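You operate a simulated robot arm through the tools that you are given. There is no shell and no other tool.

The job below is to be done with a simulated robot arm. You get a single attempt, and the scene is never put back.

TASK
Probe the block on the pad at range B and mark the lane that the screen names.
Fine: the block marked good for good, else the one marked hold; swing the arm clear, block with the teal top back in its row, knob to range A; the adjust knob and the two blocks beside it stay. Where these are worked on the way, their far stop is far enough and under half their travel is too little: knob marked range.

The check looks at the end state, three seconds after you hand in, the way a careful person would. Anything else that was tipped, shoved, dropped, spilled or broken makes it a failure.

THE ROBOT
A 6-joint arm with a two-finger parallel gripper, fixed in place. Base frame: the origin is at the foot of the arm, x ahead of it, y to its left, z up; the work surface is at about z = 0.86. Readings come in m, rad, newtons and seconds.
With the tool pointing down near the work surface it reaches from about 0.24 to 0.64 m from the base axis. Its first joint turns from -1.152 to 1.152 rad. Payload 2.7 kg.
The tool frame sits at the grasp point between the pads (the TCP): z along the fingers, y along the line on which they close. The tips reach 0.023 m beyond it. The gripper opens to 0.094 m. The fingers are 0.038 m wide and 0.01 m thick; the gripper's body (0.054 by 0.096 m) begins 0.039 m behind the TCP.
Orientation is that of the tool frame in the base frame, as a unit quaternion [x, y, z, w]. With the fingers straight down and closing along the base's y, the tool's x points along the base's -x, its y along +y and its z along -z.

THE INTERFACE
- The arm moves only by the tool step_arm. Its argument "motion" is a list of rows, each a list of 3 entries, a list of its own where there are three numbers: the turn, a rotation vector about the tool's x, y, z in rad, then the shift along the tool's x, y, z in m, then the opening, from 0 (shut) to 1 (fully open). In form: [[[wx, wy, wz], [x, y, z], jaw], ...]. A call has 1 to 20 rows; each row is the pose to reach, as a shift and turn from the pose commanded when the call began, along the tool's axes at that moment. A row lasts 0.2 s, in which the tool goes at most 0.05 m and 0.15 rad; a call with a longer step from one row to the next is refused whole, and so is a gripper value outside its range. Where a pose cannot be reached the arm comes as near as it can. A force on the tool above 40 N (or 10 N above the force at the start of the call, whichever is more), or a blocked arm, ends the call early, and 0.2 s more pass. The fingers move at their own pace (about 0.045 m/s each) and stop on an object; they squeeze with about 25 N. The grip force told is the motor's: it shows also when the fingers shut on nothing. Time passes only in rows, and 0.2 s behind the last, so rows that repeat a pose let the fingers close. The reply holds the time, the measured pose of the TCP, the force on the tool along the base axes, the opening and the grip force, in the units named above and with some noise, with the torque about the TCP (base axes, N m) and any sound that the robot's microphone picked up.
- Cameras (640 x 400 px; columns grow to the right, rows downward): "scene" is fixed at [0.0818, -0.4386, 1.4049]; the picture's right is [0.71, -0.70, 0.00], its down [-0.41, -0.42, -0.81] and it looks along [0.57, 0.58, -0.58] (base axes); focal length 297 px, centre (320, 200). "wrist" rides on the gripper at [0.087, 0.016, -0.075] in the tool frame; the picture's right is [-0.18, 0.98, 0.00], its down [-0.58, -0.11, -0.81] and it looks along [-0.79, -0.15, 0.59] (tool axes); focal length 243 px, centre (320, 200). There is no depth. A picture from a camera that has moved, and an enlarged one, comes with that camera's place and axes in the base frame and with its lens.
- get_image(camera): a new picture of that camera. It takes no simulated time.
- inspect(camera, box): a new picture of the part [left, top, right, bottom] of that camera's present view, enlarged. It takes no simulated time.
- close_job(): hands the job in; it is judged then, once.

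Places have to be worked out from the pictures, the camera data and where the tool is seen. Open the gripper and draw the arm clear of the work before you hand the job in, unless the task says otherwise.

The tools are called after "Call:" as a command line: name --argument value ..., lists and objects as JSON in quotes. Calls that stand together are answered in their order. step_arm: Moves the arm, as the interface text tells. Its arguments: {"type":"object","properties":{"motion":{"type":"array","items":{"type":"array"}}},"required":["motion"]} The other tools are called the same way: get_image (camera) takes a picture; inspect (camera, box) takes an enlarged picture of a part of a camera's view; close_job () hands the job in.

At the start:

```text
time_s: 0.0
tcp_pos: [0.4076, 0.1146, 1.2265]
tool_rot: [-0.001, 1.0, -0.001, 0.001]
wrist_force: [0.0, -0.2, -0.5]
wrist_torque: [0.02, -0.04, -0.04]
gripper_width: 0.0943
gripper_force: 0.2
```

scene: 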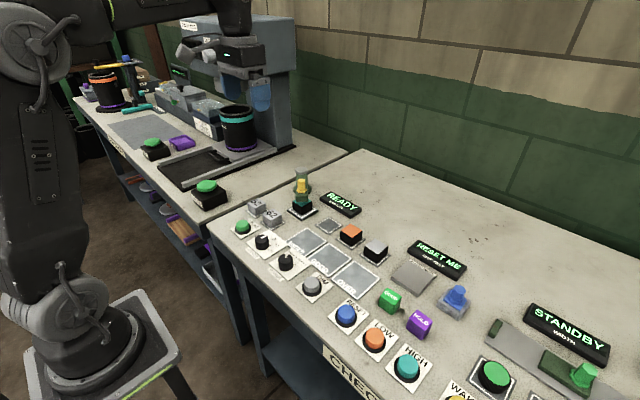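
wrist: 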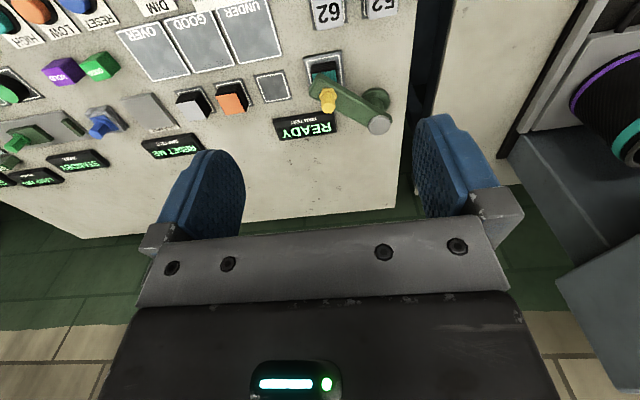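

I'll look closely at the scene first to identify the controls, the labels and the screens.

Call:
inspect --camera "scene" --box '[220, 160, 380, 260]'

Call:
inspect --camera "scene" --box '[220, 240, 380, 340]'

Call:
inspect --camera "scene" --box '[340, 230, 500, 330]'

Call:
inspect --camera "scene" --box '[320, 290, 496, 400]'

Call:
inspect --camera "scene" --box '[464, 290, 640, 400]'

Call:
inspect --camera "wrist" --box '[240, 0, 400, 100]'

Call:
inspect --camera "wrist" --box '[0, 0, 240, 150]'

```text
4.00 times, centred on (300, 210) of scene
camera zoom: at [0.0818, -0.4386, 1.4049], right [0.71, -0.7, 0.0], down [-0.41, -0.42, -0.81], along [0.57, 0.58, -0.58], focal length 1188 px, centre (400, 160)
```

zoom: 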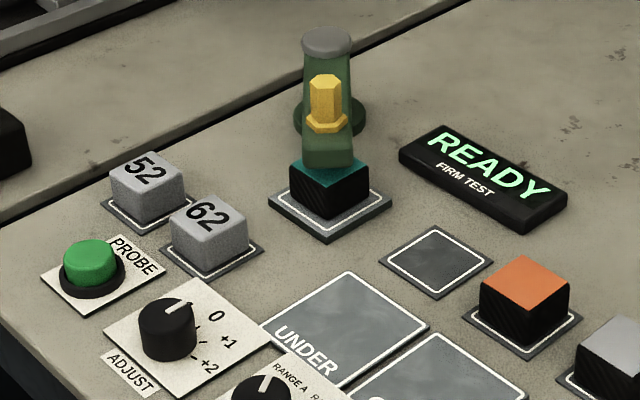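

```text
4.00 times, centred on (300, 290) of scene
camera zoom: at [0.0818, -0.4386, 1.4049], right [0.71, -0.7, 0.0], down [-0.41, -0.42, -0.81], along [0.57, 0.58, -0.58], focal length 1188 px, centre (400, -160)
```

zoom: 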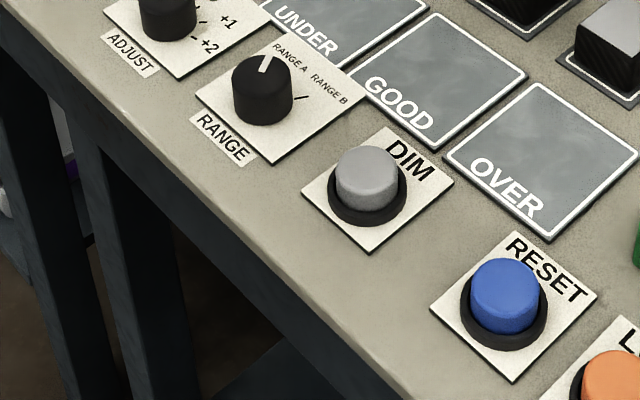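

```text
4.00 times, centred on (420, 280) of scene
camera zoom: at [0.0818, -0.4386, 1.4049], right [0.71, -0.7, 0.0], down [-0.41, -0.42, -0.81], along [0.57, 0.58, -0.58], focal length 1188 px, centre (-80, -120)
```

zoom: 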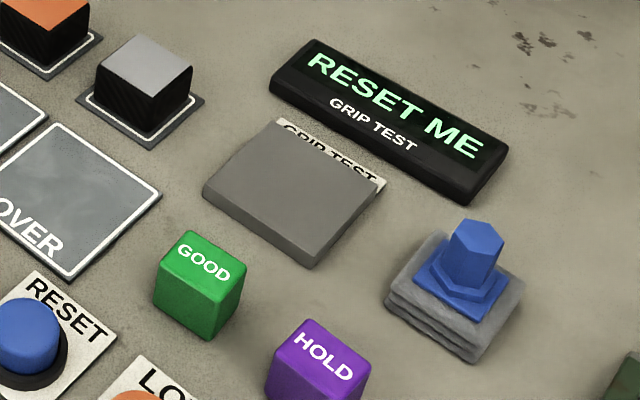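

```text
3.64 times, centred on (408, 345) of scene
camera zoom: at [0.0818, -0.4386, 1.4049], right [0.71, -0.7, 0.0], down [-0.41, -0.42, -0.81], along [0.57, 0.58, -0.58], focal length 1080 px, centre (0, -327)
```

zoom: 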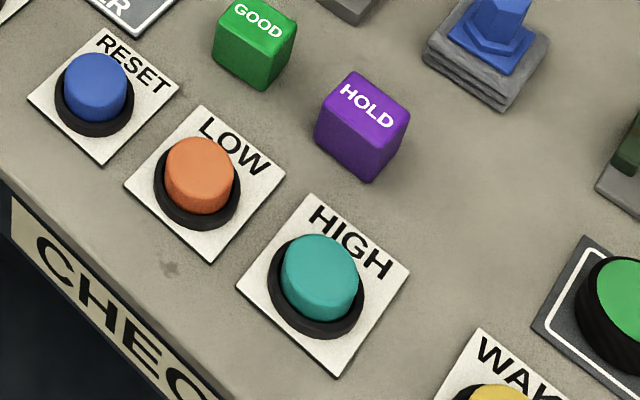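

```text
3.64 times, centred on (552, 345) of scene
camera zoom: at [0.0818, -0.4386, 1.4049], right [0.71, -0.7, 0.0], down [-0.41, -0.42, -0.81], along [0.57, 0.58, -0.58], focal length 1080 px, centre (-524, -327)
```

zoom: 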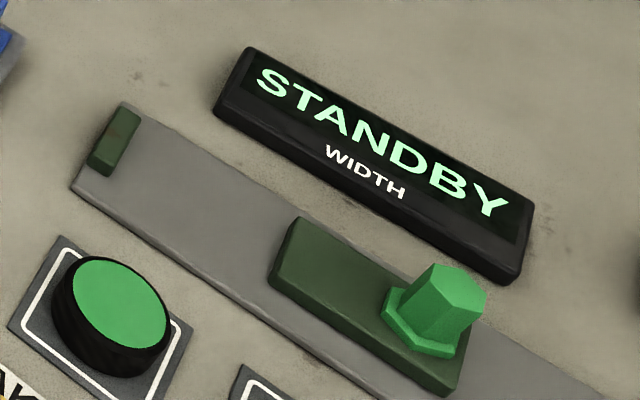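

```text
4.00 times, centred on (320, 50) of wrist
camera zoom: at [0.3218, 0.1306, 1.2998], right [0.18, 0.98, 0.0], down [0.58, -0.11, 0.81], along [0.79, -0.15, -0.59], focal length 970 px, centre (320, 800)
```

zoom: 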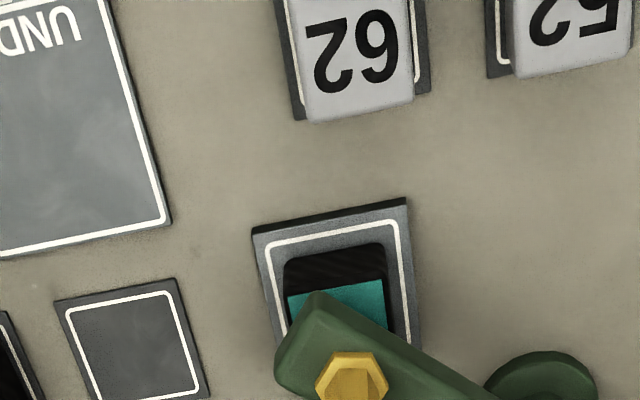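

```text
2.67 times, centred on (120, 75) of wrist
camera zoom: at [0.3218, 0.1306, 1.2998], right [0.18, 0.98, 0.0], down [0.58, -0.11, 0.81], along [0.79, -0.15, -0.59], focal length 647 px, centre (853, 533)
```

zoom: 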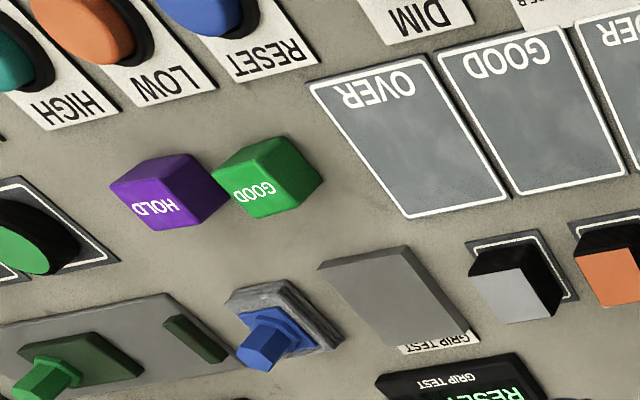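

The readings show the arm hovering; I place the range knob near (0.36,-0.04), PROBE near (0.36,0.135), teal block near (0.536,0.09) under the swing arm, and its empty pad near (0.54,-0.01). I lower the wrist camera for a closer look at the swing arm.

Call:
step_arm --motion '[[[0, 0, 0], [-0.01, -0.004, 0.045], 1], [[0, 0, 0], [-0.02, -0.008, 0.09], 1], [[0, 0, 0], [-0.03, -0.012, 0.13], 1], [[0, 0, 0], [-0.04, -0.015, 0.165], 1], [[0, 0, 0], [-0.04, -0.015, 0.165], 1]]'

Call:
get_image --camera "wrist"

Call:
get_image --camera "scene"

```text
time_s: 1.2
tcp_pos: [0.4504, 0.099, 1.0618]
tool_rot: [-0.001, 1.0, 0.0, 0.0]
wrist_force: [-0.9, -0.2, -0.9]
wrist_torque: [-0.03, 0.04, 0.01]
gripper_width: 0.094
gripper_force: 0.2
```

```text
taken
camera wrist: at [0.3632, 0.1156, 1.135], right [0.18, 0.98, 0.0], down [0.58, -0.11, 0.81], along [0.79, -0.15, -0.59], focal length 243 px, centre (320, 200)
```

wrist: 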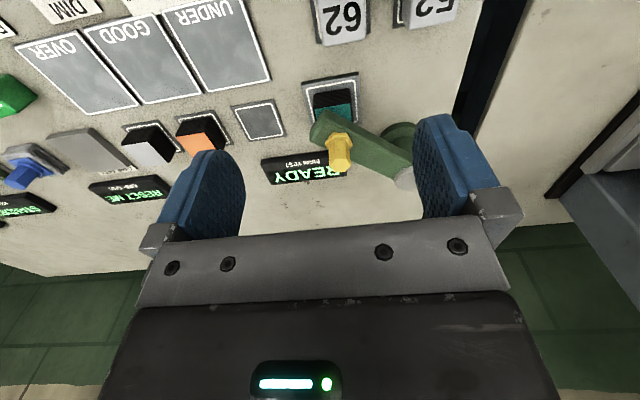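

```text
taken
```

scene: 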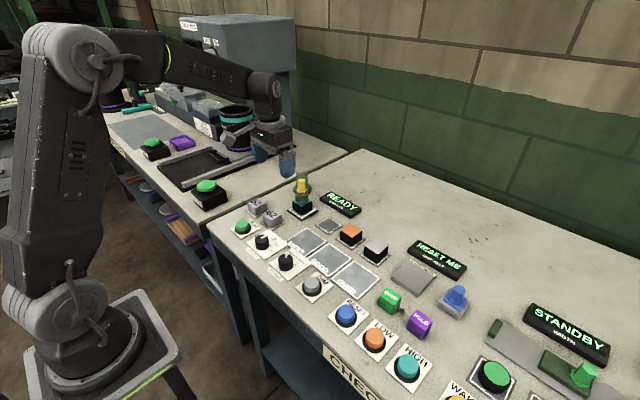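

Call:
inspect --camera "wrist" --box '[240, 50, 440, 200]'

Call:
inspect --camera "scene" --box '[270, 160, 350, 225]'

```text
2.67 times, centred on (340, 125) of wrist
camera zoom: at [0.3632, 0.1156, 1.135], right [0.18, 0.98, 0.0], down [0.58, -0.11, 0.81], along [0.79, -0.15, -0.59], focal length 647 px, centre (267, 400)
```

zoom: 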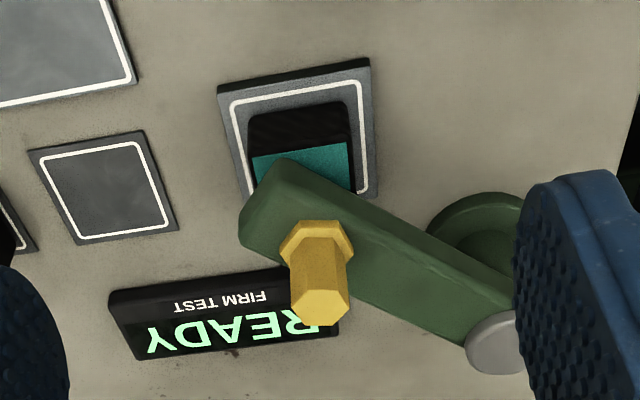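

```text
6.15 times, centred on (310, 192) of scene
camera zoom: at [0.0818, -0.4386, 1.4049], right [0.71, -0.7, 0.0], down [-0.41, -0.42, -0.81], along [0.57, 0.58, -0.58], focal length 1827 px, centre (382, 246)
```

zoom: 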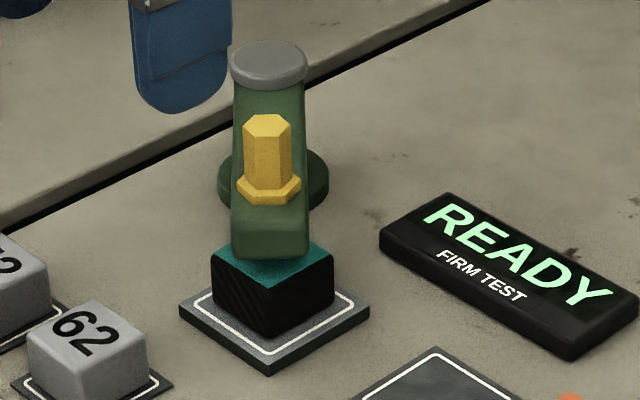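

The swing arm's yellow knob is triangulated at about (0.543, 0.102, z 0.924–0.96) and its pivot at (0.613, 0.18). It already sits over the teal block, so next I go look closely at the range knob.

Call:
step_arm --motion '[[[0, 0, 0], [0.03, -0.035, 0], 1], [[0, 0, 0], [0.06, -0.07, 0], 1], [[0, 0, 0], [0.09, -0.105, 0], 1], [[0, 0, 0], [0.12, -0.139, 0], 1], [[0, 0, 0], [0.12, -0.139, 0], 1]]'

Call:
get_image --camera "wrist"

Call:
inspect --camera "wrist" --box '[200, 0, 440, 150]'

Call:
get_image --camera "scene"

Call:
inspect --camera "scene" --box '[240, 220, 340, 300]'

```text
time_s: 2.4
tcp_pos: [0.3281, -0.0398, 1.0623]
tool_rot: [-0.001, 1.0, 0.0, 0.001]
wrist_force: [1.0, -0.3, 0.2]
wrist_torque: [-0.01, -0.02, 0.0]
gripper_width: 0.094
gripper_force: 0.1
```

```text
taken
camera wrist: at [0.2417, -0.0234, 1.1345], right [0.18, 0.98, 0.0], down [0.58, -0.11, 0.81], along [0.79, -0.15, -0.59], focal length 243 px, centre (320, 200)
```

wrist: 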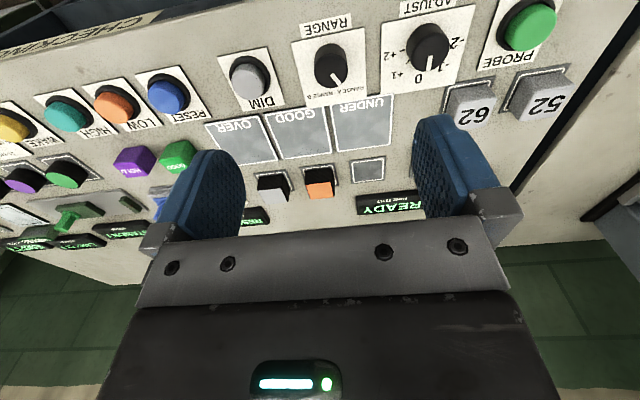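

```text
2.67 times, centred on (320, 75) of wrist
camera zoom: at [0.2417, -0.0234, 1.1345], right [0.18, 0.98, 0.0], down [0.58, -0.11, 0.81], along [0.79, -0.15, -0.59], focal length 647 px, centre (320, 533)
```

zoom: 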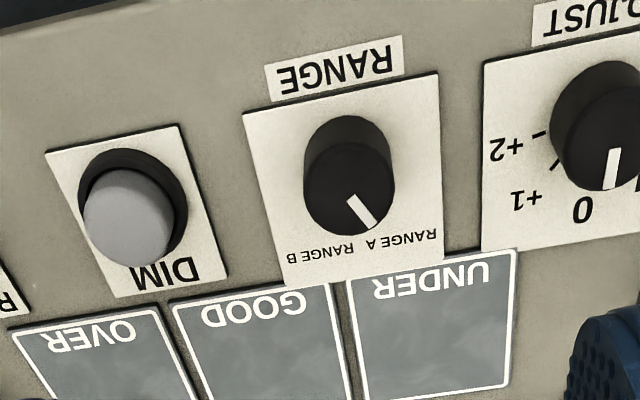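

```text
taken
```

scene: 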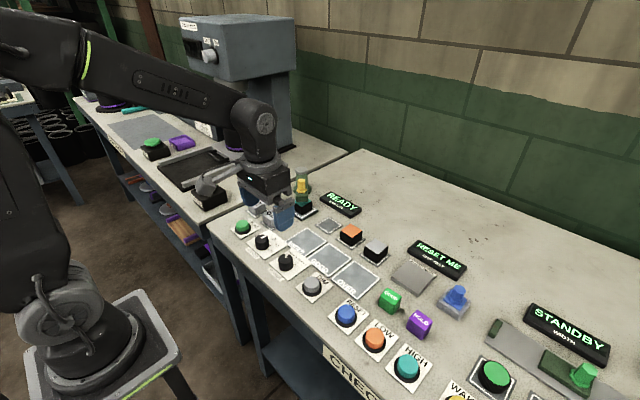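

```text
5.00 times, centred on (290, 260) of scene
camera zoom: at [0.0818, -0.4386, 1.4049], right [0.71, -0.7, 0.0], down [-0.41, -0.42, -0.81], along [0.57, 0.58, -0.58], focal length 1485 px, centre (470, -100)
```

zoom: 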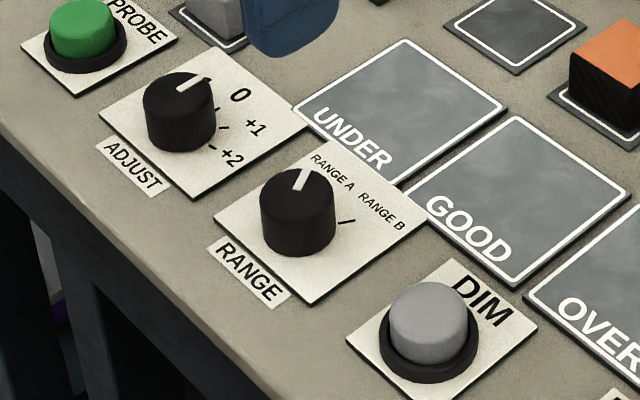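

The range pointer is about 30° toward +y (Range A) with B on the -y side, and the knob centre is about (0.365, -0.037) with its top at z≈0.88. I move above it with the gripper open.

Call:
step_arm --motion '[[[0, 0, 0], [-0.015, 0.001, 0.045], 0.8], [[0, 0, 0], [-0.03, 0.002, 0.09], 0.7], [[0, 0, 0], [-0.037, 0.003, 0.13], 0.7], [[0, 0, 0], [-0.037, 0.003, 0.13], 0.7], [[0, 0, 0], [-0.037, 0.003, 0.13], 0.7]]'

Call:
inspect --camera "scene" --box '[220, 200, 360, 300]'

Call:
get_image --camera "wrist"

```text
time_s: 3.6
tcp_pos: [0.3673, -0.0367, 0.9314]
tool_rot: [-0.001, 1.0, 0.0, 0.0]
wrist_force: [0.5, 0.6, -0.3]
wrist_torque: [0.03, -0.04, 0.0]
gripper_width: 0.0659
gripper_force: 0.0
```

```text
4.00 times, centred on (290, 250) of scene
camera zoom: at [0.0818, -0.4386, 1.4049], right [0.71, -0.7, 0.0], down [-0.41, -0.42, -0.81], along [0.57, 0.58, -0.58], focal length 1188 px, centre (440, 0)
```

zoom: 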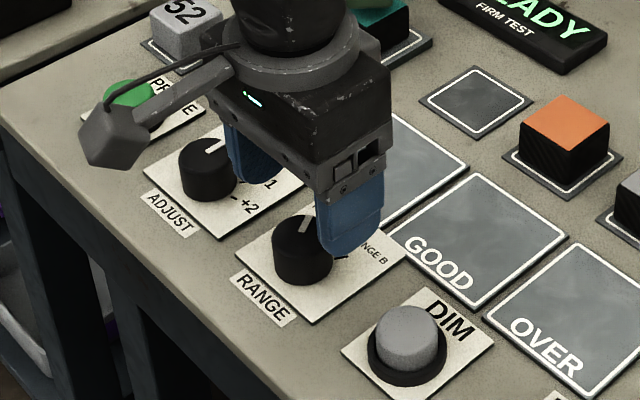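

```text
taken
camera wrist: at [0.2805, -0.0205, 1.0051], right [0.18, 0.98, 0.0], down [0.58, -0.11, 0.81], along [0.79, -0.15, -0.59], focal length 243 px, centre (320, 200)
```

wrist: 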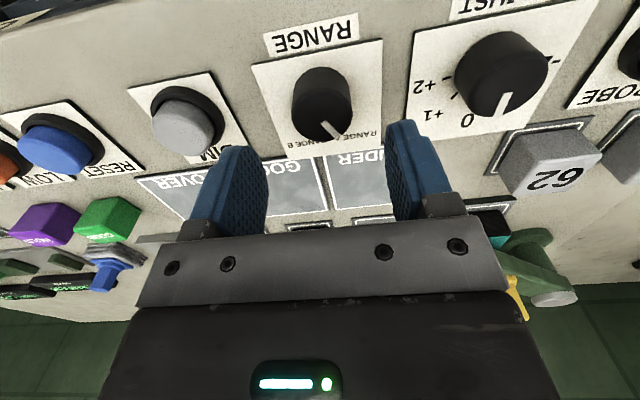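

Fusing both views puts the knob centre at about (0.364, -0.035). I descend around it, with the fingertips stopping just above the plate, then close.

Call:
step_arm --motion '[[[0, 0, 0], [0.003, 0.002, 0.015], 0.7], [[0, 0, 0], [0.003, 0.002, 0.03], 0.7], [[0, 0, 0], [0.003, 0.002, 0.039], 0.7], [[0, 0, 0], [0.003, 0.002, 0.039], 0.7]]'

Call:
inspect --camera "scene" --box '[220, 200, 360, 300]'

Call:
get_image --camera "wrist"

```text
time_s: 4.6
tcp_pos: [0.3619, -0.0345, 0.8931]
tool_rot: [-0.001, 1.0, 0.0, 0.0]
wrist_force: [0.1, -0.1, -0.8]
wrist_torque: [-0.02, -0.02, 0.0]
gripper_width: 0.0655
gripper_force: 0.2
```

```text
4.00 times, centred on (290, 250) of scene
camera zoom: at [0.0818, -0.4386, 1.4049], right [0.71, -0.7, 0.0], down [-0.41, -0.42, -0.81], along [0.57, 0.58, -0.58], focal length 1188 px, centre (440, 0)
```

zoom: 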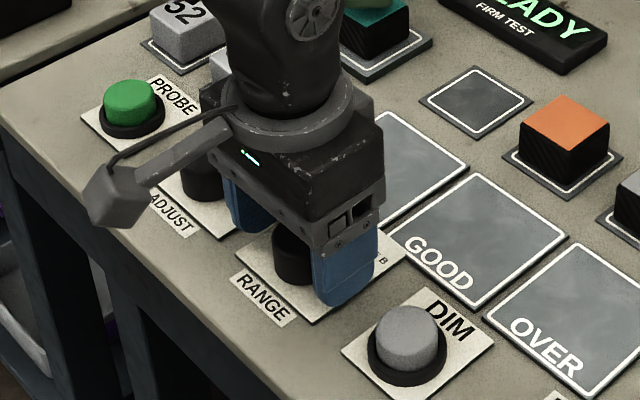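

```text
taken
camera wrist: at [0.2762, -0.0181, 0.9657], right [0.18, 0.98, 0.0], down [0.58, -0.11, 0.81], along [0.79, -0.15, -0.59], focal length 243 px, centre (320, 200)
```

wrist: 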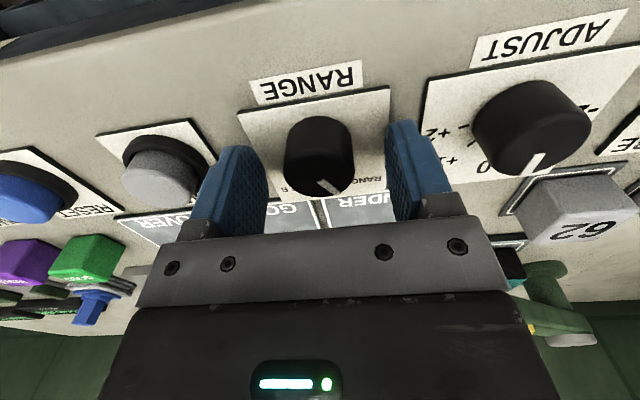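

In the wrist view the knob's top is centred right where the TCP projects, so the alignment is good. I close on the knob.

Call:
step_arm --motion '[[[0, 0, 0], [0, 0, 0], 0.4], [[0, 0, 0], [0, 0, 0], 0.2], [[0, 0, 0], [0, 0, 0], 0.15], [[0, 0, 0], [0, 0, 0], 0.15]]'

```text
time_s: 5.6
tcp_pos: [0.3622, -0.035, 0.8932]
tool_rot: [-0.001, 1.0, 0.0, 0.0]
wrist_force: [-0.2, -4.8, -1.7]
wrist_torque: [-0.52, -0.15, -0.03]
gripper_width: 0.0347
gripper_force: 45.9
```

Gripped at 0.035 m width. I turn clockwise (seen from above) in small steps toward Range B.

Call:
step_arm --motion '[[[0, 0, 0.1], [0, 0, 0], 0.15], [[0, 0, 0.2], [0, 0, 0], 0.15], [[0, 0, 0.3], [0, 0, 0], 0.15], [[0, 0, 0.4], [0, 0, 0], 0.15], [[0, 0, 0.5], [0, 0, 0], 0.15], [[0, 0, 0.6], [0, 0, 0], 0.15]]'

Call:
get_image --camera "wrist"

Call:
inspect --camera "scene" --box '[220, 200, 360, 300]'

```text
time_s: 7.0
tcp_pos: [0.3619, -0.035, 0.8934]
tool_rot: [0.296, 0.955, -0.001, 0.0]
wrist_force: [6.7, -0.1, -17.4]
wrist_torque: [-0.96, -0.83, 0.01]
gripper_width: 0.0349
gripper_force: 44.7
```

```text
taken
camera wrist: at [0.3006, 0.0275, 0.9659], right [0.71, 0.71, 0.0], down [0.42, -0.42, 0.81], along [0.57, -0.57, -0.59], focal length 243 px, centre (320, 200)
```

wrist: 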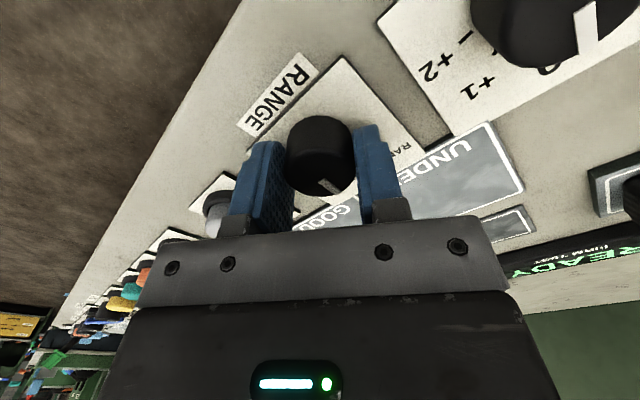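

```text
4.00 times, centred on (290, 250) of scene
camera zoom: at [0.0821, -0.4386, 1.4049], right [0.71, -0.7, 0.0], down [-0.41, -0.42, -0.81], along [0.57, 0.58, -0.58], focal length 1188 px, centre (440, 0)
```

zoom: 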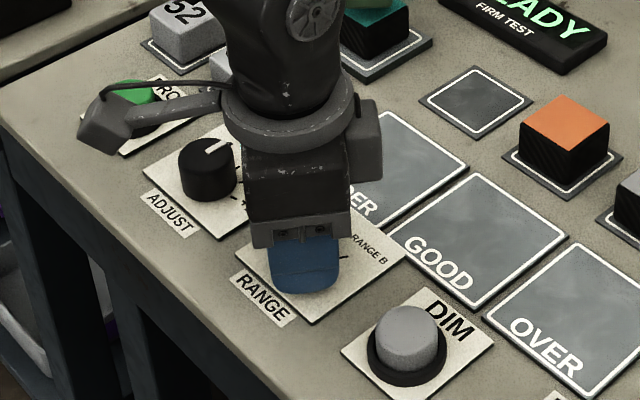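

The pointer turned along with the gripper (≈34°). I continue clockwise until a stop is felt.

Call:
step_arm --motion '[[[0, 0, 0.1], [0, 0, 0], 0.15], [[0, 0, 0.2], [0, 0, 0], 0.15], [[0, 0, 0.3], [0, 0, 0], 0.15], [[0, 0, 0.4], [0, 0, 0], 0.15]]'

Call:
get_image --camera "wrist"

```text
time_s: 8.0
tcp_pos: [0.3638, -0.0351, 0.8938]
tool_rot: [0.48, 0.877, 0.0, 0.0]
wrist_force: [-1.1, -6.6, 12.5]
wrist_torque: [0.76, 0.98, -0.01]
gripper_width: 0.0348
gripper_force: 45.6
```

```text
taken
camera wrist: at [0.3297, 0.0467, 0.966], right [0.93, 0.37, 0.0], down [0.22, -0.55, 0.81], along [0.3, -0.75, -0.59], focal length 243 px, centre (320, 200)
```

wrist: 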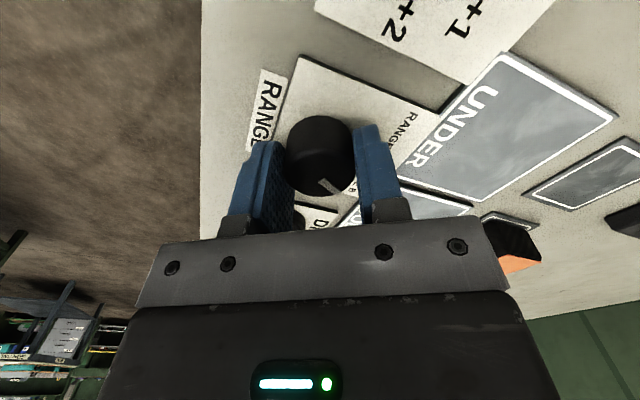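

The knob followed to about 57° and the z-torque is still near zero, so there's no stop yet. I keep turning.

Call:
step_arm --motion '[[[0, 0, 0.1], [0, 0, 0], 0.15], [[0, 0, 0.2], [0, 0, 0], 0.15], [[0, 0, 0.3], [0, 0, 0], 0.15]]'

Call:
get_image --camera "wrist"

```text
time_s: 8.8
tcp_pos: [0.3623, -0.0344, 0.8927]
tool_rot: [0.604, 0.797, -0.001, 0.0]
wrist_force: [-5.9, -3.9, 3.8]
wrist_torque: [0.01, -0.31, 0.82]
gripper_width: 0.0343
gripper_force: 44.7
```

```text
taken
camera wrist: at [0.3549, 0.053, 0.965], right [1.0, 0.09, 0.0], down [0.05, -0.59, 0.81], along [0.07, -0.8, -0.59], focal length 243 px, centre (320, 200)
```

wrist: 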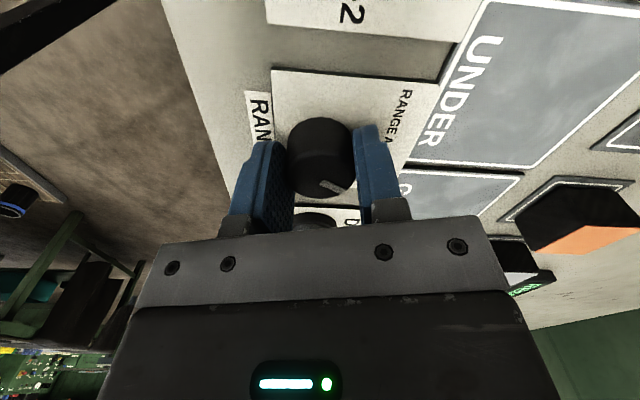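

Z-torque jumped to 0.82 N·m, so the knob is at its far (B) stop. I open a little and rise straight up, then check the pointer.

Call:
step_arm --motion '[[[0, 0, -0.03], [0, 0, 0], 0.4], [[0, 0, -0.03], [0, 0, 0], 0.6], [[0, 0, -0.03], [0, 0, 0], 0.6], [[0, 0, -0.03], [0, 0, -0.02], 0.6], [[0, 0, -0.03], [0, 0, -0.05], 0.6], [[0, 0, -0.03], [0, 0, -0.08], 0.6]]'

Call:
get_image --camera "wrist"

Call:
inspect --camera "scene" --box '[220, 200, 360, 300]'

```text
time_s: 10.2
tcp_pos: [0.3623, -0.0338, 0.9725]
tool_rot: [0.593, 0.805, 0.0, 0.0]
wrist_force: [-0.8, 0.0, 0.3]
wrist_torque: [-0.03, 0.04, 0.0]
gripper_width: 0.0565
gripper_force: 0.1
```

```text
taken
camera wrist: at [0.3527, 0.0545, 1.0447], right [0.99, 0.12, 0.0], down [0.07, -0.59, 0.81], along [0.09, -0.8, -0.59], focal length 243 px, centre (320, 200)
```

wrist: 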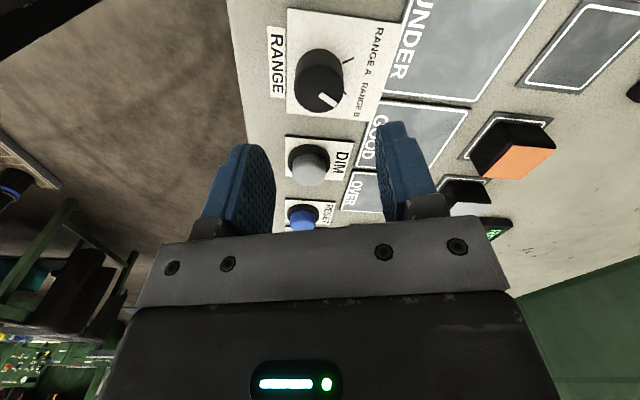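

```text
4.00 times, centred on (290, 250) of scene
camera zoom: at [0.0818, -0.4386, 1.4049], right [0.71, -0.7, 0.0], down [-0.41, -0.42, -0.81], along [0.57, 0.58, -0.58], focal length 1188 px, centre (440, 0)
```

zoom: 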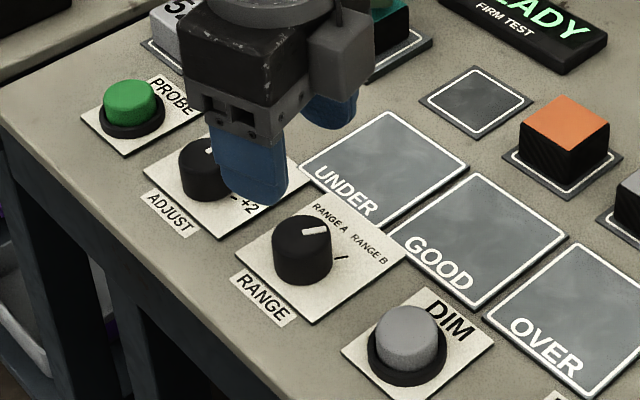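

The pointer now lines up with the Range B mark. Next I close the fingers, turn the wrist back, and move above the PROBE button at about (0.358, 0.136).

Call:
step_arm --motion '[[[0, 0, -0.14], [0.018, 0.005, 0], 0.4], [[0, 0, -0.28], [0.036, 0.01, 0], 0.2], [[0, 0, -0.42], [0.054, 0.015, 0], 0], [[0, 0, -0.56], [0.072, 0.02, 0], 0], [[0, 0, -0.7], [0.09, 0.025, 0], 0], [[0, 0, -0.84], [0.108, 0.03, 0], 0], [[0, 0, -0.98], [0.126, 0.035, 0], 0], [[0, 0, -1.12], [0.144, 0.04, 0], 0], [[0, 0, -1.26], [0.1637, 0.0462, 0], 0], [[0, 0, -1.27], [0.1637, 0.0462, 0], 0]]'

Call:
get_image --camera "wrist"

Call:
inspect --camera "scene" --box '[200, 180, 340, 280]'

```text
time_s: 12.4
tcp_pos: [0.36, 0.1343, 0.9735]
tool_rot: [-0.002, 1.0, 0.0, 0.0]
wrist_force: [0.1, 0.0, 0.7]
wrist_torque: [0.01, -0.03, 0.01]
gripper_width: 0.0
gripper_force: 24.8
```

```text
taken
camera wrist: at [0.2723, 0.1509, 1.0458], right [0.18, 0.98, 0.0], down [0.58, -0.11, 0.81], along [0.79, -0.15, -0.59], focal length 243 px, centre (320, 200)
```

wrist: 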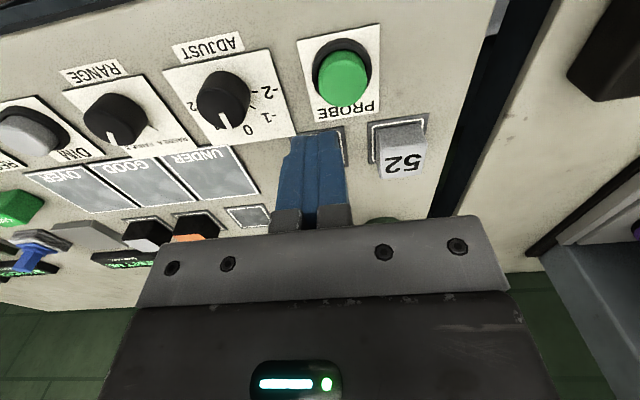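

```text
4.00 times, centred on (270, 230) of scene
camera zoom: at [0.0818, -0.4386, 1.4049], right [0.71, -0.7, 0.0], down [-0.41, -0.42, -0.81], along [0.57, 0.58, -0.58], focal length 1188 px, centre (520, 80)
```

zoom: 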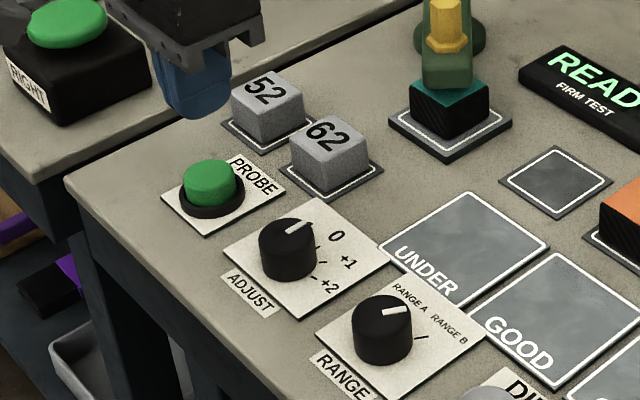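

The PROBE button triangulates to about (0.360, 0.152) with its top near z 0.876. I shift over and descend to just above it.

Call:
step_arm --motion '[[[0, 0, 0], [0, 0.0175, 0.02], 0], [[0, 0, 0], [0, 0.0175, 0.045], 0], [[0, 0, 0], [0, 0.0175, 0.06], 0], [[0, 0, 0], [0, 0.0175, 0.06], 0]]'

Call:
get_image --camera "wrist"

Call:
inspect --camera "scene" --box '[200, 180, 340, 280]'

```text
time_s: 13.4
tcp_pos: [0.3578, 0.1518, 0.9123]
tool_rot: [-0.001, 1.0, -0.001, 0.0]
wrist_force: [-0.2, -0.4, 0.3]
wrist_torque: [-0.01, -0.04, -0.02]
gripper_width: 0.0
gripper_force: 25.4
```

```text
taken
camera wrist: at [0.2714, 0.1691, 0.9847], right [0.18, 0.98, 0.0], down [0.58, -0.11, 0.81], along [0.79, -0.15, -0.59], focal length 243 px, centre (320, 200)
```

wrist: 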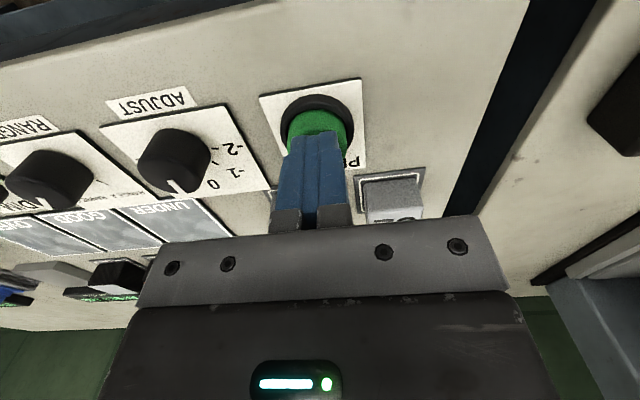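

```text
4.00 times, centred on (270, 230) of scene
camera zoom: at [0.0818, -0.4386, 1.4049], right [0.71, -0.7, 0.0], down [-0.41, -0.42, -0.81], along [0.57, 0.58, -0.58], focal length 1188 px, centre (520, 80)
```

zoom: 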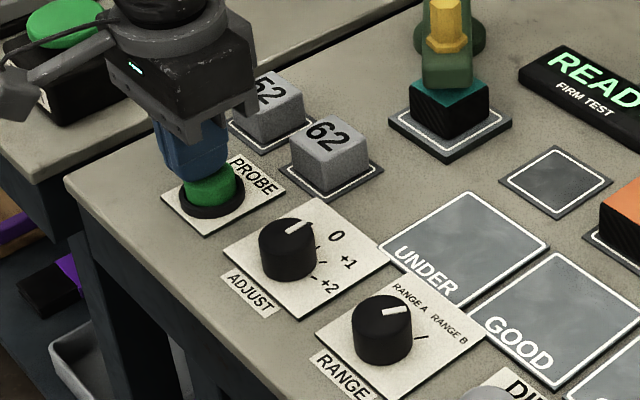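

The wrist view shows the ring and cap centred right under the fingertips. I press down slowly.

Call:
step_arm --motion '[[[0, 0, 0], [-0.002, 0, 0.008], 0], [[0, 0, 0], [-0.002, 0, 0.012], 0], [[0, 0, 0], [-0.002, 0, 0.015], 0], [[0, 0, 0], [-0.002, 0, 0.018], 0], [[0, 0, 0], [-0.002, 0, 0.02], 0]]'

Call:
inspect --camera "scene" --box '[200, 160, 380, 280]'

```text
time_s: 14.2
tcp_pos: [0.3615, 0.1556, 0.9021]
tool_rot: [-0.002, 1.0, 0.003, 0.005]
wrist_force: [-2.3, 0.6, 24.2]
wrist_torque: [-0.01, 0.34, 0.07]
gripper_width: 0.0001
gripper_force: 25.4
heard: click
stopped in row 4: the force on the tool passed its limit at 43 N (the readings are from after the stop); the commanded pose is now the measured one
```

```text
3.33 times, centred on (290, 220) of scene
camera zoom: at [0.0812, -0.4388, 1.4049], right [0.71, -0.7, 0.0], down [-0.41, -0.42, -0.81], along [0.57, 0.58, -0.58], focal length 990 px, centre (420, 133)
```

zoom: 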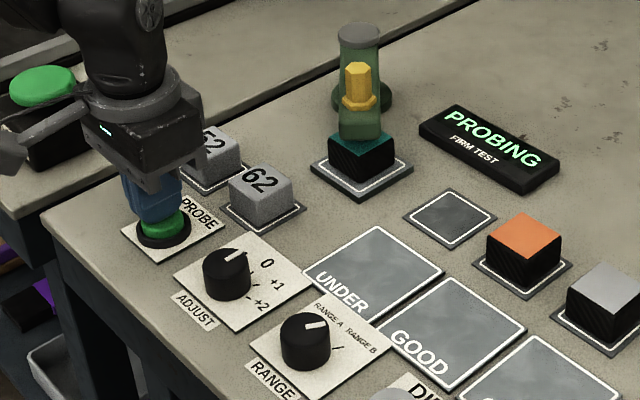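

A click was heard and the screen says PROBING. I lift off and wait for the result.

Call:
step_arm --motion '[[[0, 0, 0], [0, 0, -0.03], 0], [[0, 0, 0], [0, 0, -0.07], 0], [[0, 0, 0], [0, 0, -0.1], 0], [[0, 0, 0], [0, 0, -0.1], 0], [[0, 0, 0], [0, 0, -0.1], 0]]'

Call:
inspect --camera "scene" --box '[200, 160, 380, 280]'

```text
time_s: 15.4
tcp_pos: [0.3609, 0.1553, 1.0018]
tool_rot: [-0.001, 1.0, 0.001, 0.001]
wrist_force: [-0.2, 0.2, -0.2]
wrist_torque: [-0.01, 0.0, 0.01]
gripper_width: 0.0
gripper_force: 24.7
```

```text
3.33 times, centred on (290, 220) of scene
camera zoom: at [0.0818, -0.4386, 1.4049], right [0.71, -0.7, 0.0], down [-0.41, -0.42, -0.81], along [0.57, 0.58, -0.58], focal length 990 px, centre (420, 133)
```

zoom: 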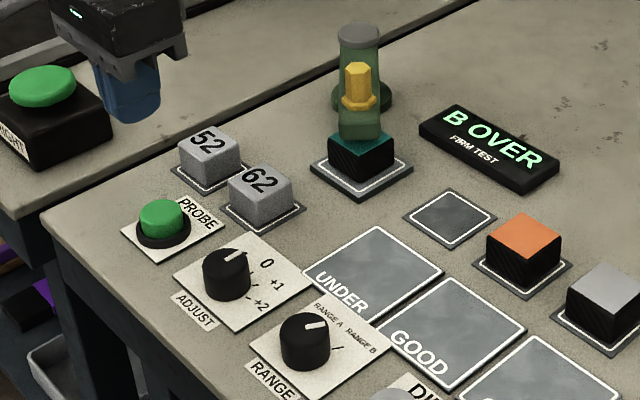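

The screen reads "B OVER", so the HOLD block goes on the OVER lane. Next comes the swing arm: I move to a viewpoint near its yellow knob to refine its position.

Call:
step_arm --motion '[[[0, 0, 0], [-0.025, -0.013, -0.02], 0.2], [[0, 0, 0], [-0.05, -0.026, -0.03], 0.5], [[0, 0, 0], [-0.075, -0.039, -0.03], 0.6], [[0, 0, 0], [-0.09, -0.05, -0.03], 0.6], [[0, 0, 0], [-0.09, -0.05, -0.03], 0.6]]'

Call:
get_image --camera "wrist"

Call:
inspect --camera "wrist" --box '[220, 60, 460, 210]'

Call:
inspect --camera "scene" --box '[260, 160, 380, 240]'

```text
time_s: 16.6
tcp_pos: [0.4484, 0.1036, 1.0306]
tool_rot: [-0.001, 1.0, 0.001, 0.001]
wrist_force: [0.3, 0.2, -0.3]
wrist_torque: [-0.03, 0.0, 0.0]
gripper_width: 0.0565
gripper_force: 0.1
```

```text
taken
camera wrist: at [0.3631, 0.1199, 1.1039], right [0.18, 0.98, 0.0], down [0.58, -0.11, 0.81], along [0.79, -0.15, -0.59], focal length 243 px, centre (320, 200)
```

wrist: 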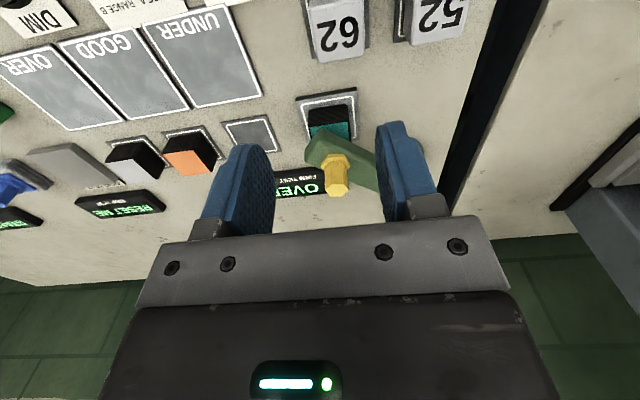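

```text
2.67 times, centred on (340, 135) of wrist
camera zoom: at [0.3631, 0.1199, 1.1039], right [0.18, 0.98, 0.0], down [0.58, -0.11, 0.81], along [0.79, -0.15, -0.59], focal length 647 px, centre (267, 373)
```

zoom: 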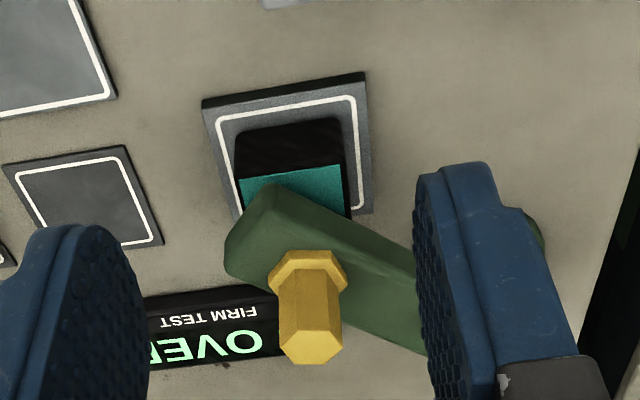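

```text
5.00 times, centred on (320, 200) of scene
camera zoom: at [0.0818, -0.4386, 1.4049], right [0.71, -0.7, 0.0], down [-0.41, -0.42, -0.81], along [0.57, 0.58, -0.58], focal length 1485 px, centre (320, 200)
```

zoom: 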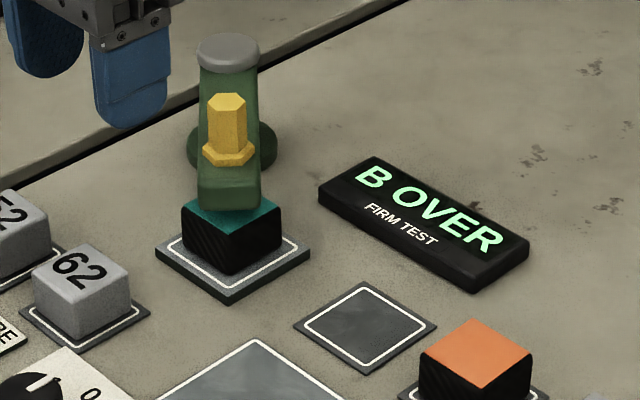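

The yellow knob refines to about (0.542, 0.101), with its top at 0.96. I rotate the gripper so the fingers close along the swing direction and move above it.

Call:
step_arm --motion '[[[0, 0, -0.14], [-0.016, 0, 0], 0.6], [[0, 0, -0.28], [-0.032, 0, 0], 0.6], [[0, 0, -0.42], [-0.048, 0, 0], 0.6], [[0, 0, -0.56], [-0.064, 0, 0.005], 0.6], [[0, 0, -0.7], [-0.08, -0.001, 0.015], 0.6], [[0, 0, -0.84], [-0.0936, -0.003, 0.025], 0.6], [[0, 0, -0.84], [-0.0936, -0.003, 0.025], 0.6]]'

Call:
get_image --camera "wrist"

Call:
inspect --camera "scene" --box '[260, 130, 380, 230]'

```text
time_s: 18.2
tcp_pos: [0.5422, 0.101, 1.0057]
tool_rot: [-0.409, 0.913, 0.001, 0.001]
wrist_force: [0.2, -1.0, 0.0]
wrist_torque: [0.0, 0.02, -0.02]
gripper_width: 0.0565
gripper_force: 0.0
```

```text
taken
camera wrist: at [0.4737, 0.047, 1.0773], right [-0.61, 0.79, 0.0], down [0.47, 0.36, 0.81], along [0.64, 0.49, -0.59], focal length 243 px, centre (320, 200)
```

wrist: 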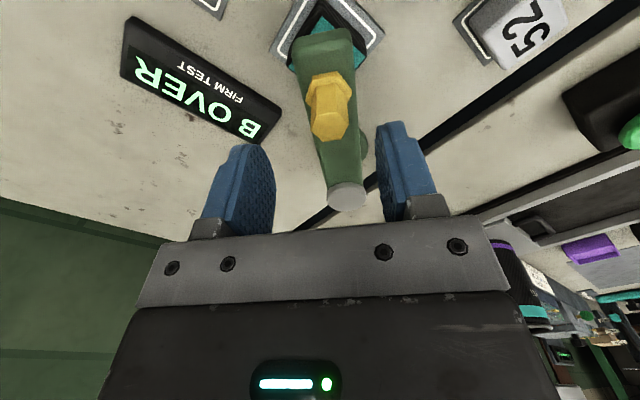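

```text
4.00 times, centred on (320, 180) of scene
camera zoom: at [0.0818, -0.4386, 1.4049], right [0.71, -0.7, 0.0], down [-0.41, -0.42, -0.81], along [0.57, 0.58, -0.58], focal length 1188 px, centre (320, 280)
```

zoom: 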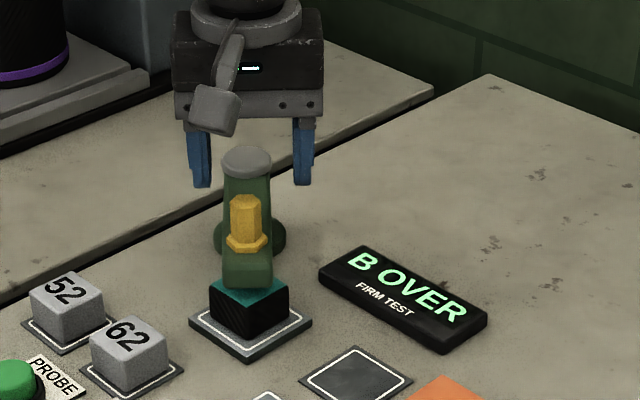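

The TCP is directly above the yellow knob, with its projection matching in both views. I descend around it and close loosely.

Call:
step_arm --motion '[[[0, 0, 0], [0, 0, 0.02], 0.6], [[0, 0, 0], [0, 0, 0.04], 0.6], [[0, 0, 0], [0, 0, 0.053], 0.6], [[0, 0, 0], [0, 0, 0.053], 0.45], [[0, 0, 0], [0, 0, 0.053], 0.36], [[0, 0, 0], [0, 0, 0.053], 0.36]]'

Call:
get_image --camera "wrist"

Call:
inspect --camera "scene" --box '[260, 130, 380, 230]'

```text
time_s: 19.6
tcp_pos: [0.5426, 0.1028, 0.9508]
tool_rot: [-0.409, 0.912, 0.001, 0.001]
wrist_force: [-16.5, 13.6, 2.6]
wrist_torque: [0.12, 0.5, 0.46]
gripper_width: 0.0432
gripper_force: 10.4
```

```text
taken
camera wrist: at [0.4732, 0.049, 1.024], right [-0.61, 0.79, 0.0], down [0.47, 0.36, 0.81], along [0.64, 0.49, -0.59], focal length 243 px, centre (320, 200)
```

wrist: 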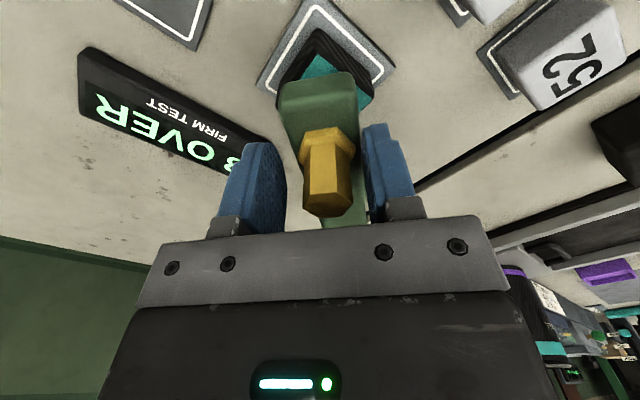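

```text
4.00 times, centred on (320, 180) of scene
camera zoom: at [0.0813, -0.4382, 1.4051], right [0.71, -0.7, 0.0], down [-0.41, -0.42, -0.81], along [0.57, 0.58, -0.58], focal length 1188 px, centre (320, 280)
```

zoom: 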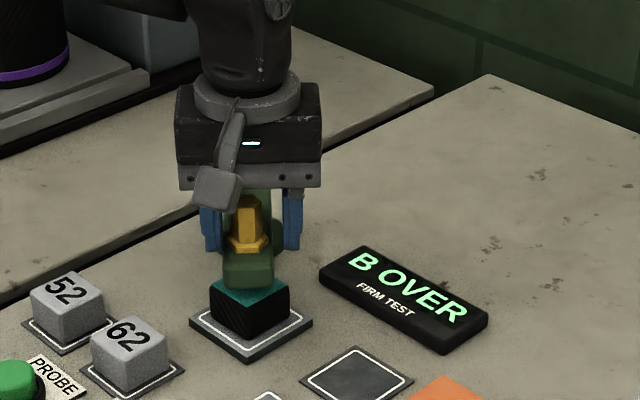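

The +swing-side finger touched the knob first, so the knob sits about 7 mm further along +tool-y, and the arm resisted the other direction. I recentre and swing the arm in the free direction along its arc.

Call:
step_arm --motion '[[[0, 0, 0], [0, 0.007, 0], 0.44], [[0, 0, 0.1], [0, 0.0175, 0], 0.44], [[0, 0, 0.2], [-0.002, 0.028, 0], 0.44], [[0, 0, 0.3], [-0.0047, 0.038, 0], 0.44], [[0, 0, 0.4], [-0.0083, 0.048, 0], 0.44], [[0, 0, 0.5], [-0.0129, 0.0573, 0], 0.44]]'

Call:
get_image --camera "wrist"

Call:
inspect --camera "scene" --box '[260, 130, 380, 230]'

```text
time_s: 21.0
tcp_pos: [0.5103, 0.1485, 0.95]
tool_rot: [-0.168, 0.986, 0.001, 0.003]
wrist_force: [0.3, 0.3, 1.4]
wrist_torque: [0.02, 0.04, 0.04]
gripper_width: 0.0413
gripper_force: 0.1
```

```text
taken
camera wrist: at [0.4236, 0.136, 1.0246], right [-0.15, 0.99, 0.0], down [0.58, 0.09, 0.81], along [0.8, 0.12, -0.59], focal length 243 px, centre (320, 200)
```

wrist: 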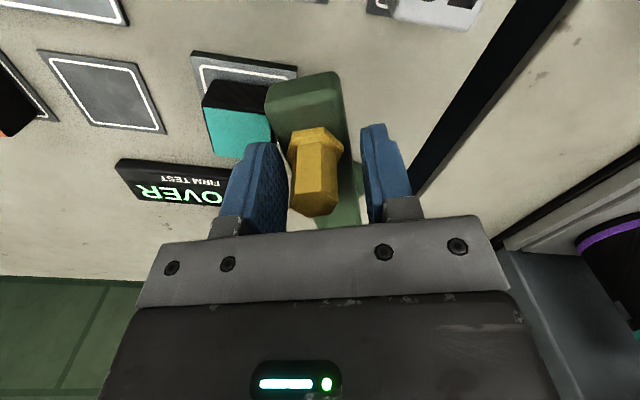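

```text
4.00 times, centred on (320, 180) of scene
camera zoom: at [0.0818, -0.4386, 1.4049], right [0.71, -0.7, 0.0], down [-0.41, -0.42, -0.81], along [0.57, 0.58, -0.58], focal length 1188 px, centre (320, 280)
```

zoom: 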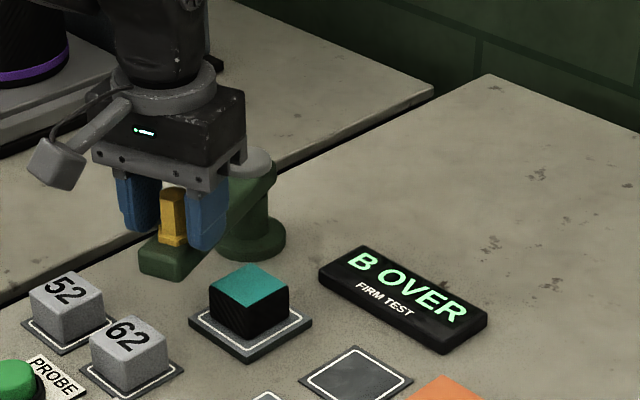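

The arm swings freely and is already mostly off the block. I continue the arc to get it well clear.

Call:
step_arm --motion '[[[0, 0, 0.1], [-0.0005, 0.0105, 0], 0.44], [[0, 0, 0.2], [-0.0021, 0.0209, 0], 0.44], [[0, 0, 0.3], [-0.0047, 0.031, 0], 0.44], [[0, 0, 0.4], [-0.0083, 0.0409, 0], 0.44], [[0, 0, 0.5], [-0.0129, 0.0503, 0], 0.44], [[0, 0, 0.6], [-0.0183, 0.0593, 0], 0.44], [[0, 0, 0.7], [-0.0247, 0.0676, 0], 0.44], [[0, 0, 0.7], [-0.0247, 0.0676, 0], 0.6], [[0, 0, 0.7], [-0.0247, 0.0676, 0], 0.6]]'

Call:
get_image --camera "wrist"

Call:
inspect --camera "scene" --box '[260, 130, 380, 230]'

```text
time_s: 23.0
tcp_pos: [0.5106, 0.221, 0.9522]
tool_rot: [0.18, 0.984, 0.001, 0.001]
wrist_force: [0.6, 0.2, -0.4]
wrist_torque: [-0.02, -0.05, 0.01]
gripper_width: 0.0566
gripper_force: 0.0
```

```text
taken
camera wrist: at [0.435, 0.2665, 1.0249], right [0.52, 0.86, 0.0], down [0.5, -0.31, 0.81], along [0.69, -0.42, -0.59], focal length 243 px, centre (320, 200)
```

wrist: 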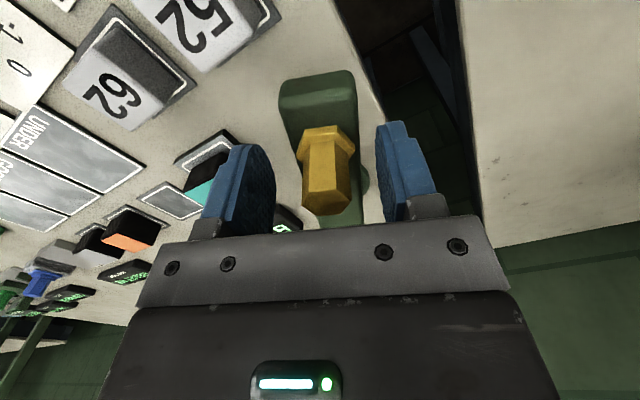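

```text
4.00 times, centred on (320, 180) of scene
camera zoom: at [0.0818, -0.4386, 1.4049], right [0.71, -0.7, 0.0], down [-0.41, -0.42, -0.81], along [0.57, 0.58, -0.58], focal length 1188 px, centre (320, 280)
```

zoom: 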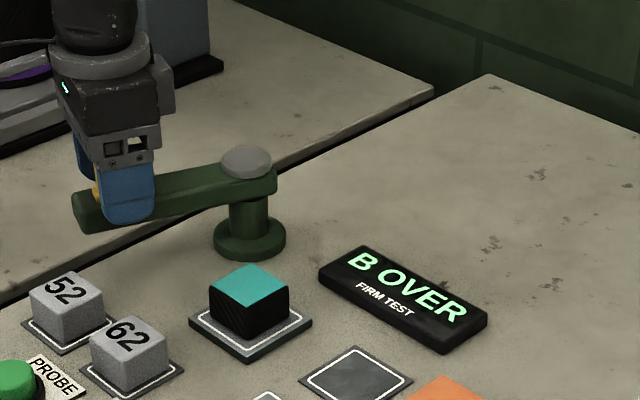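

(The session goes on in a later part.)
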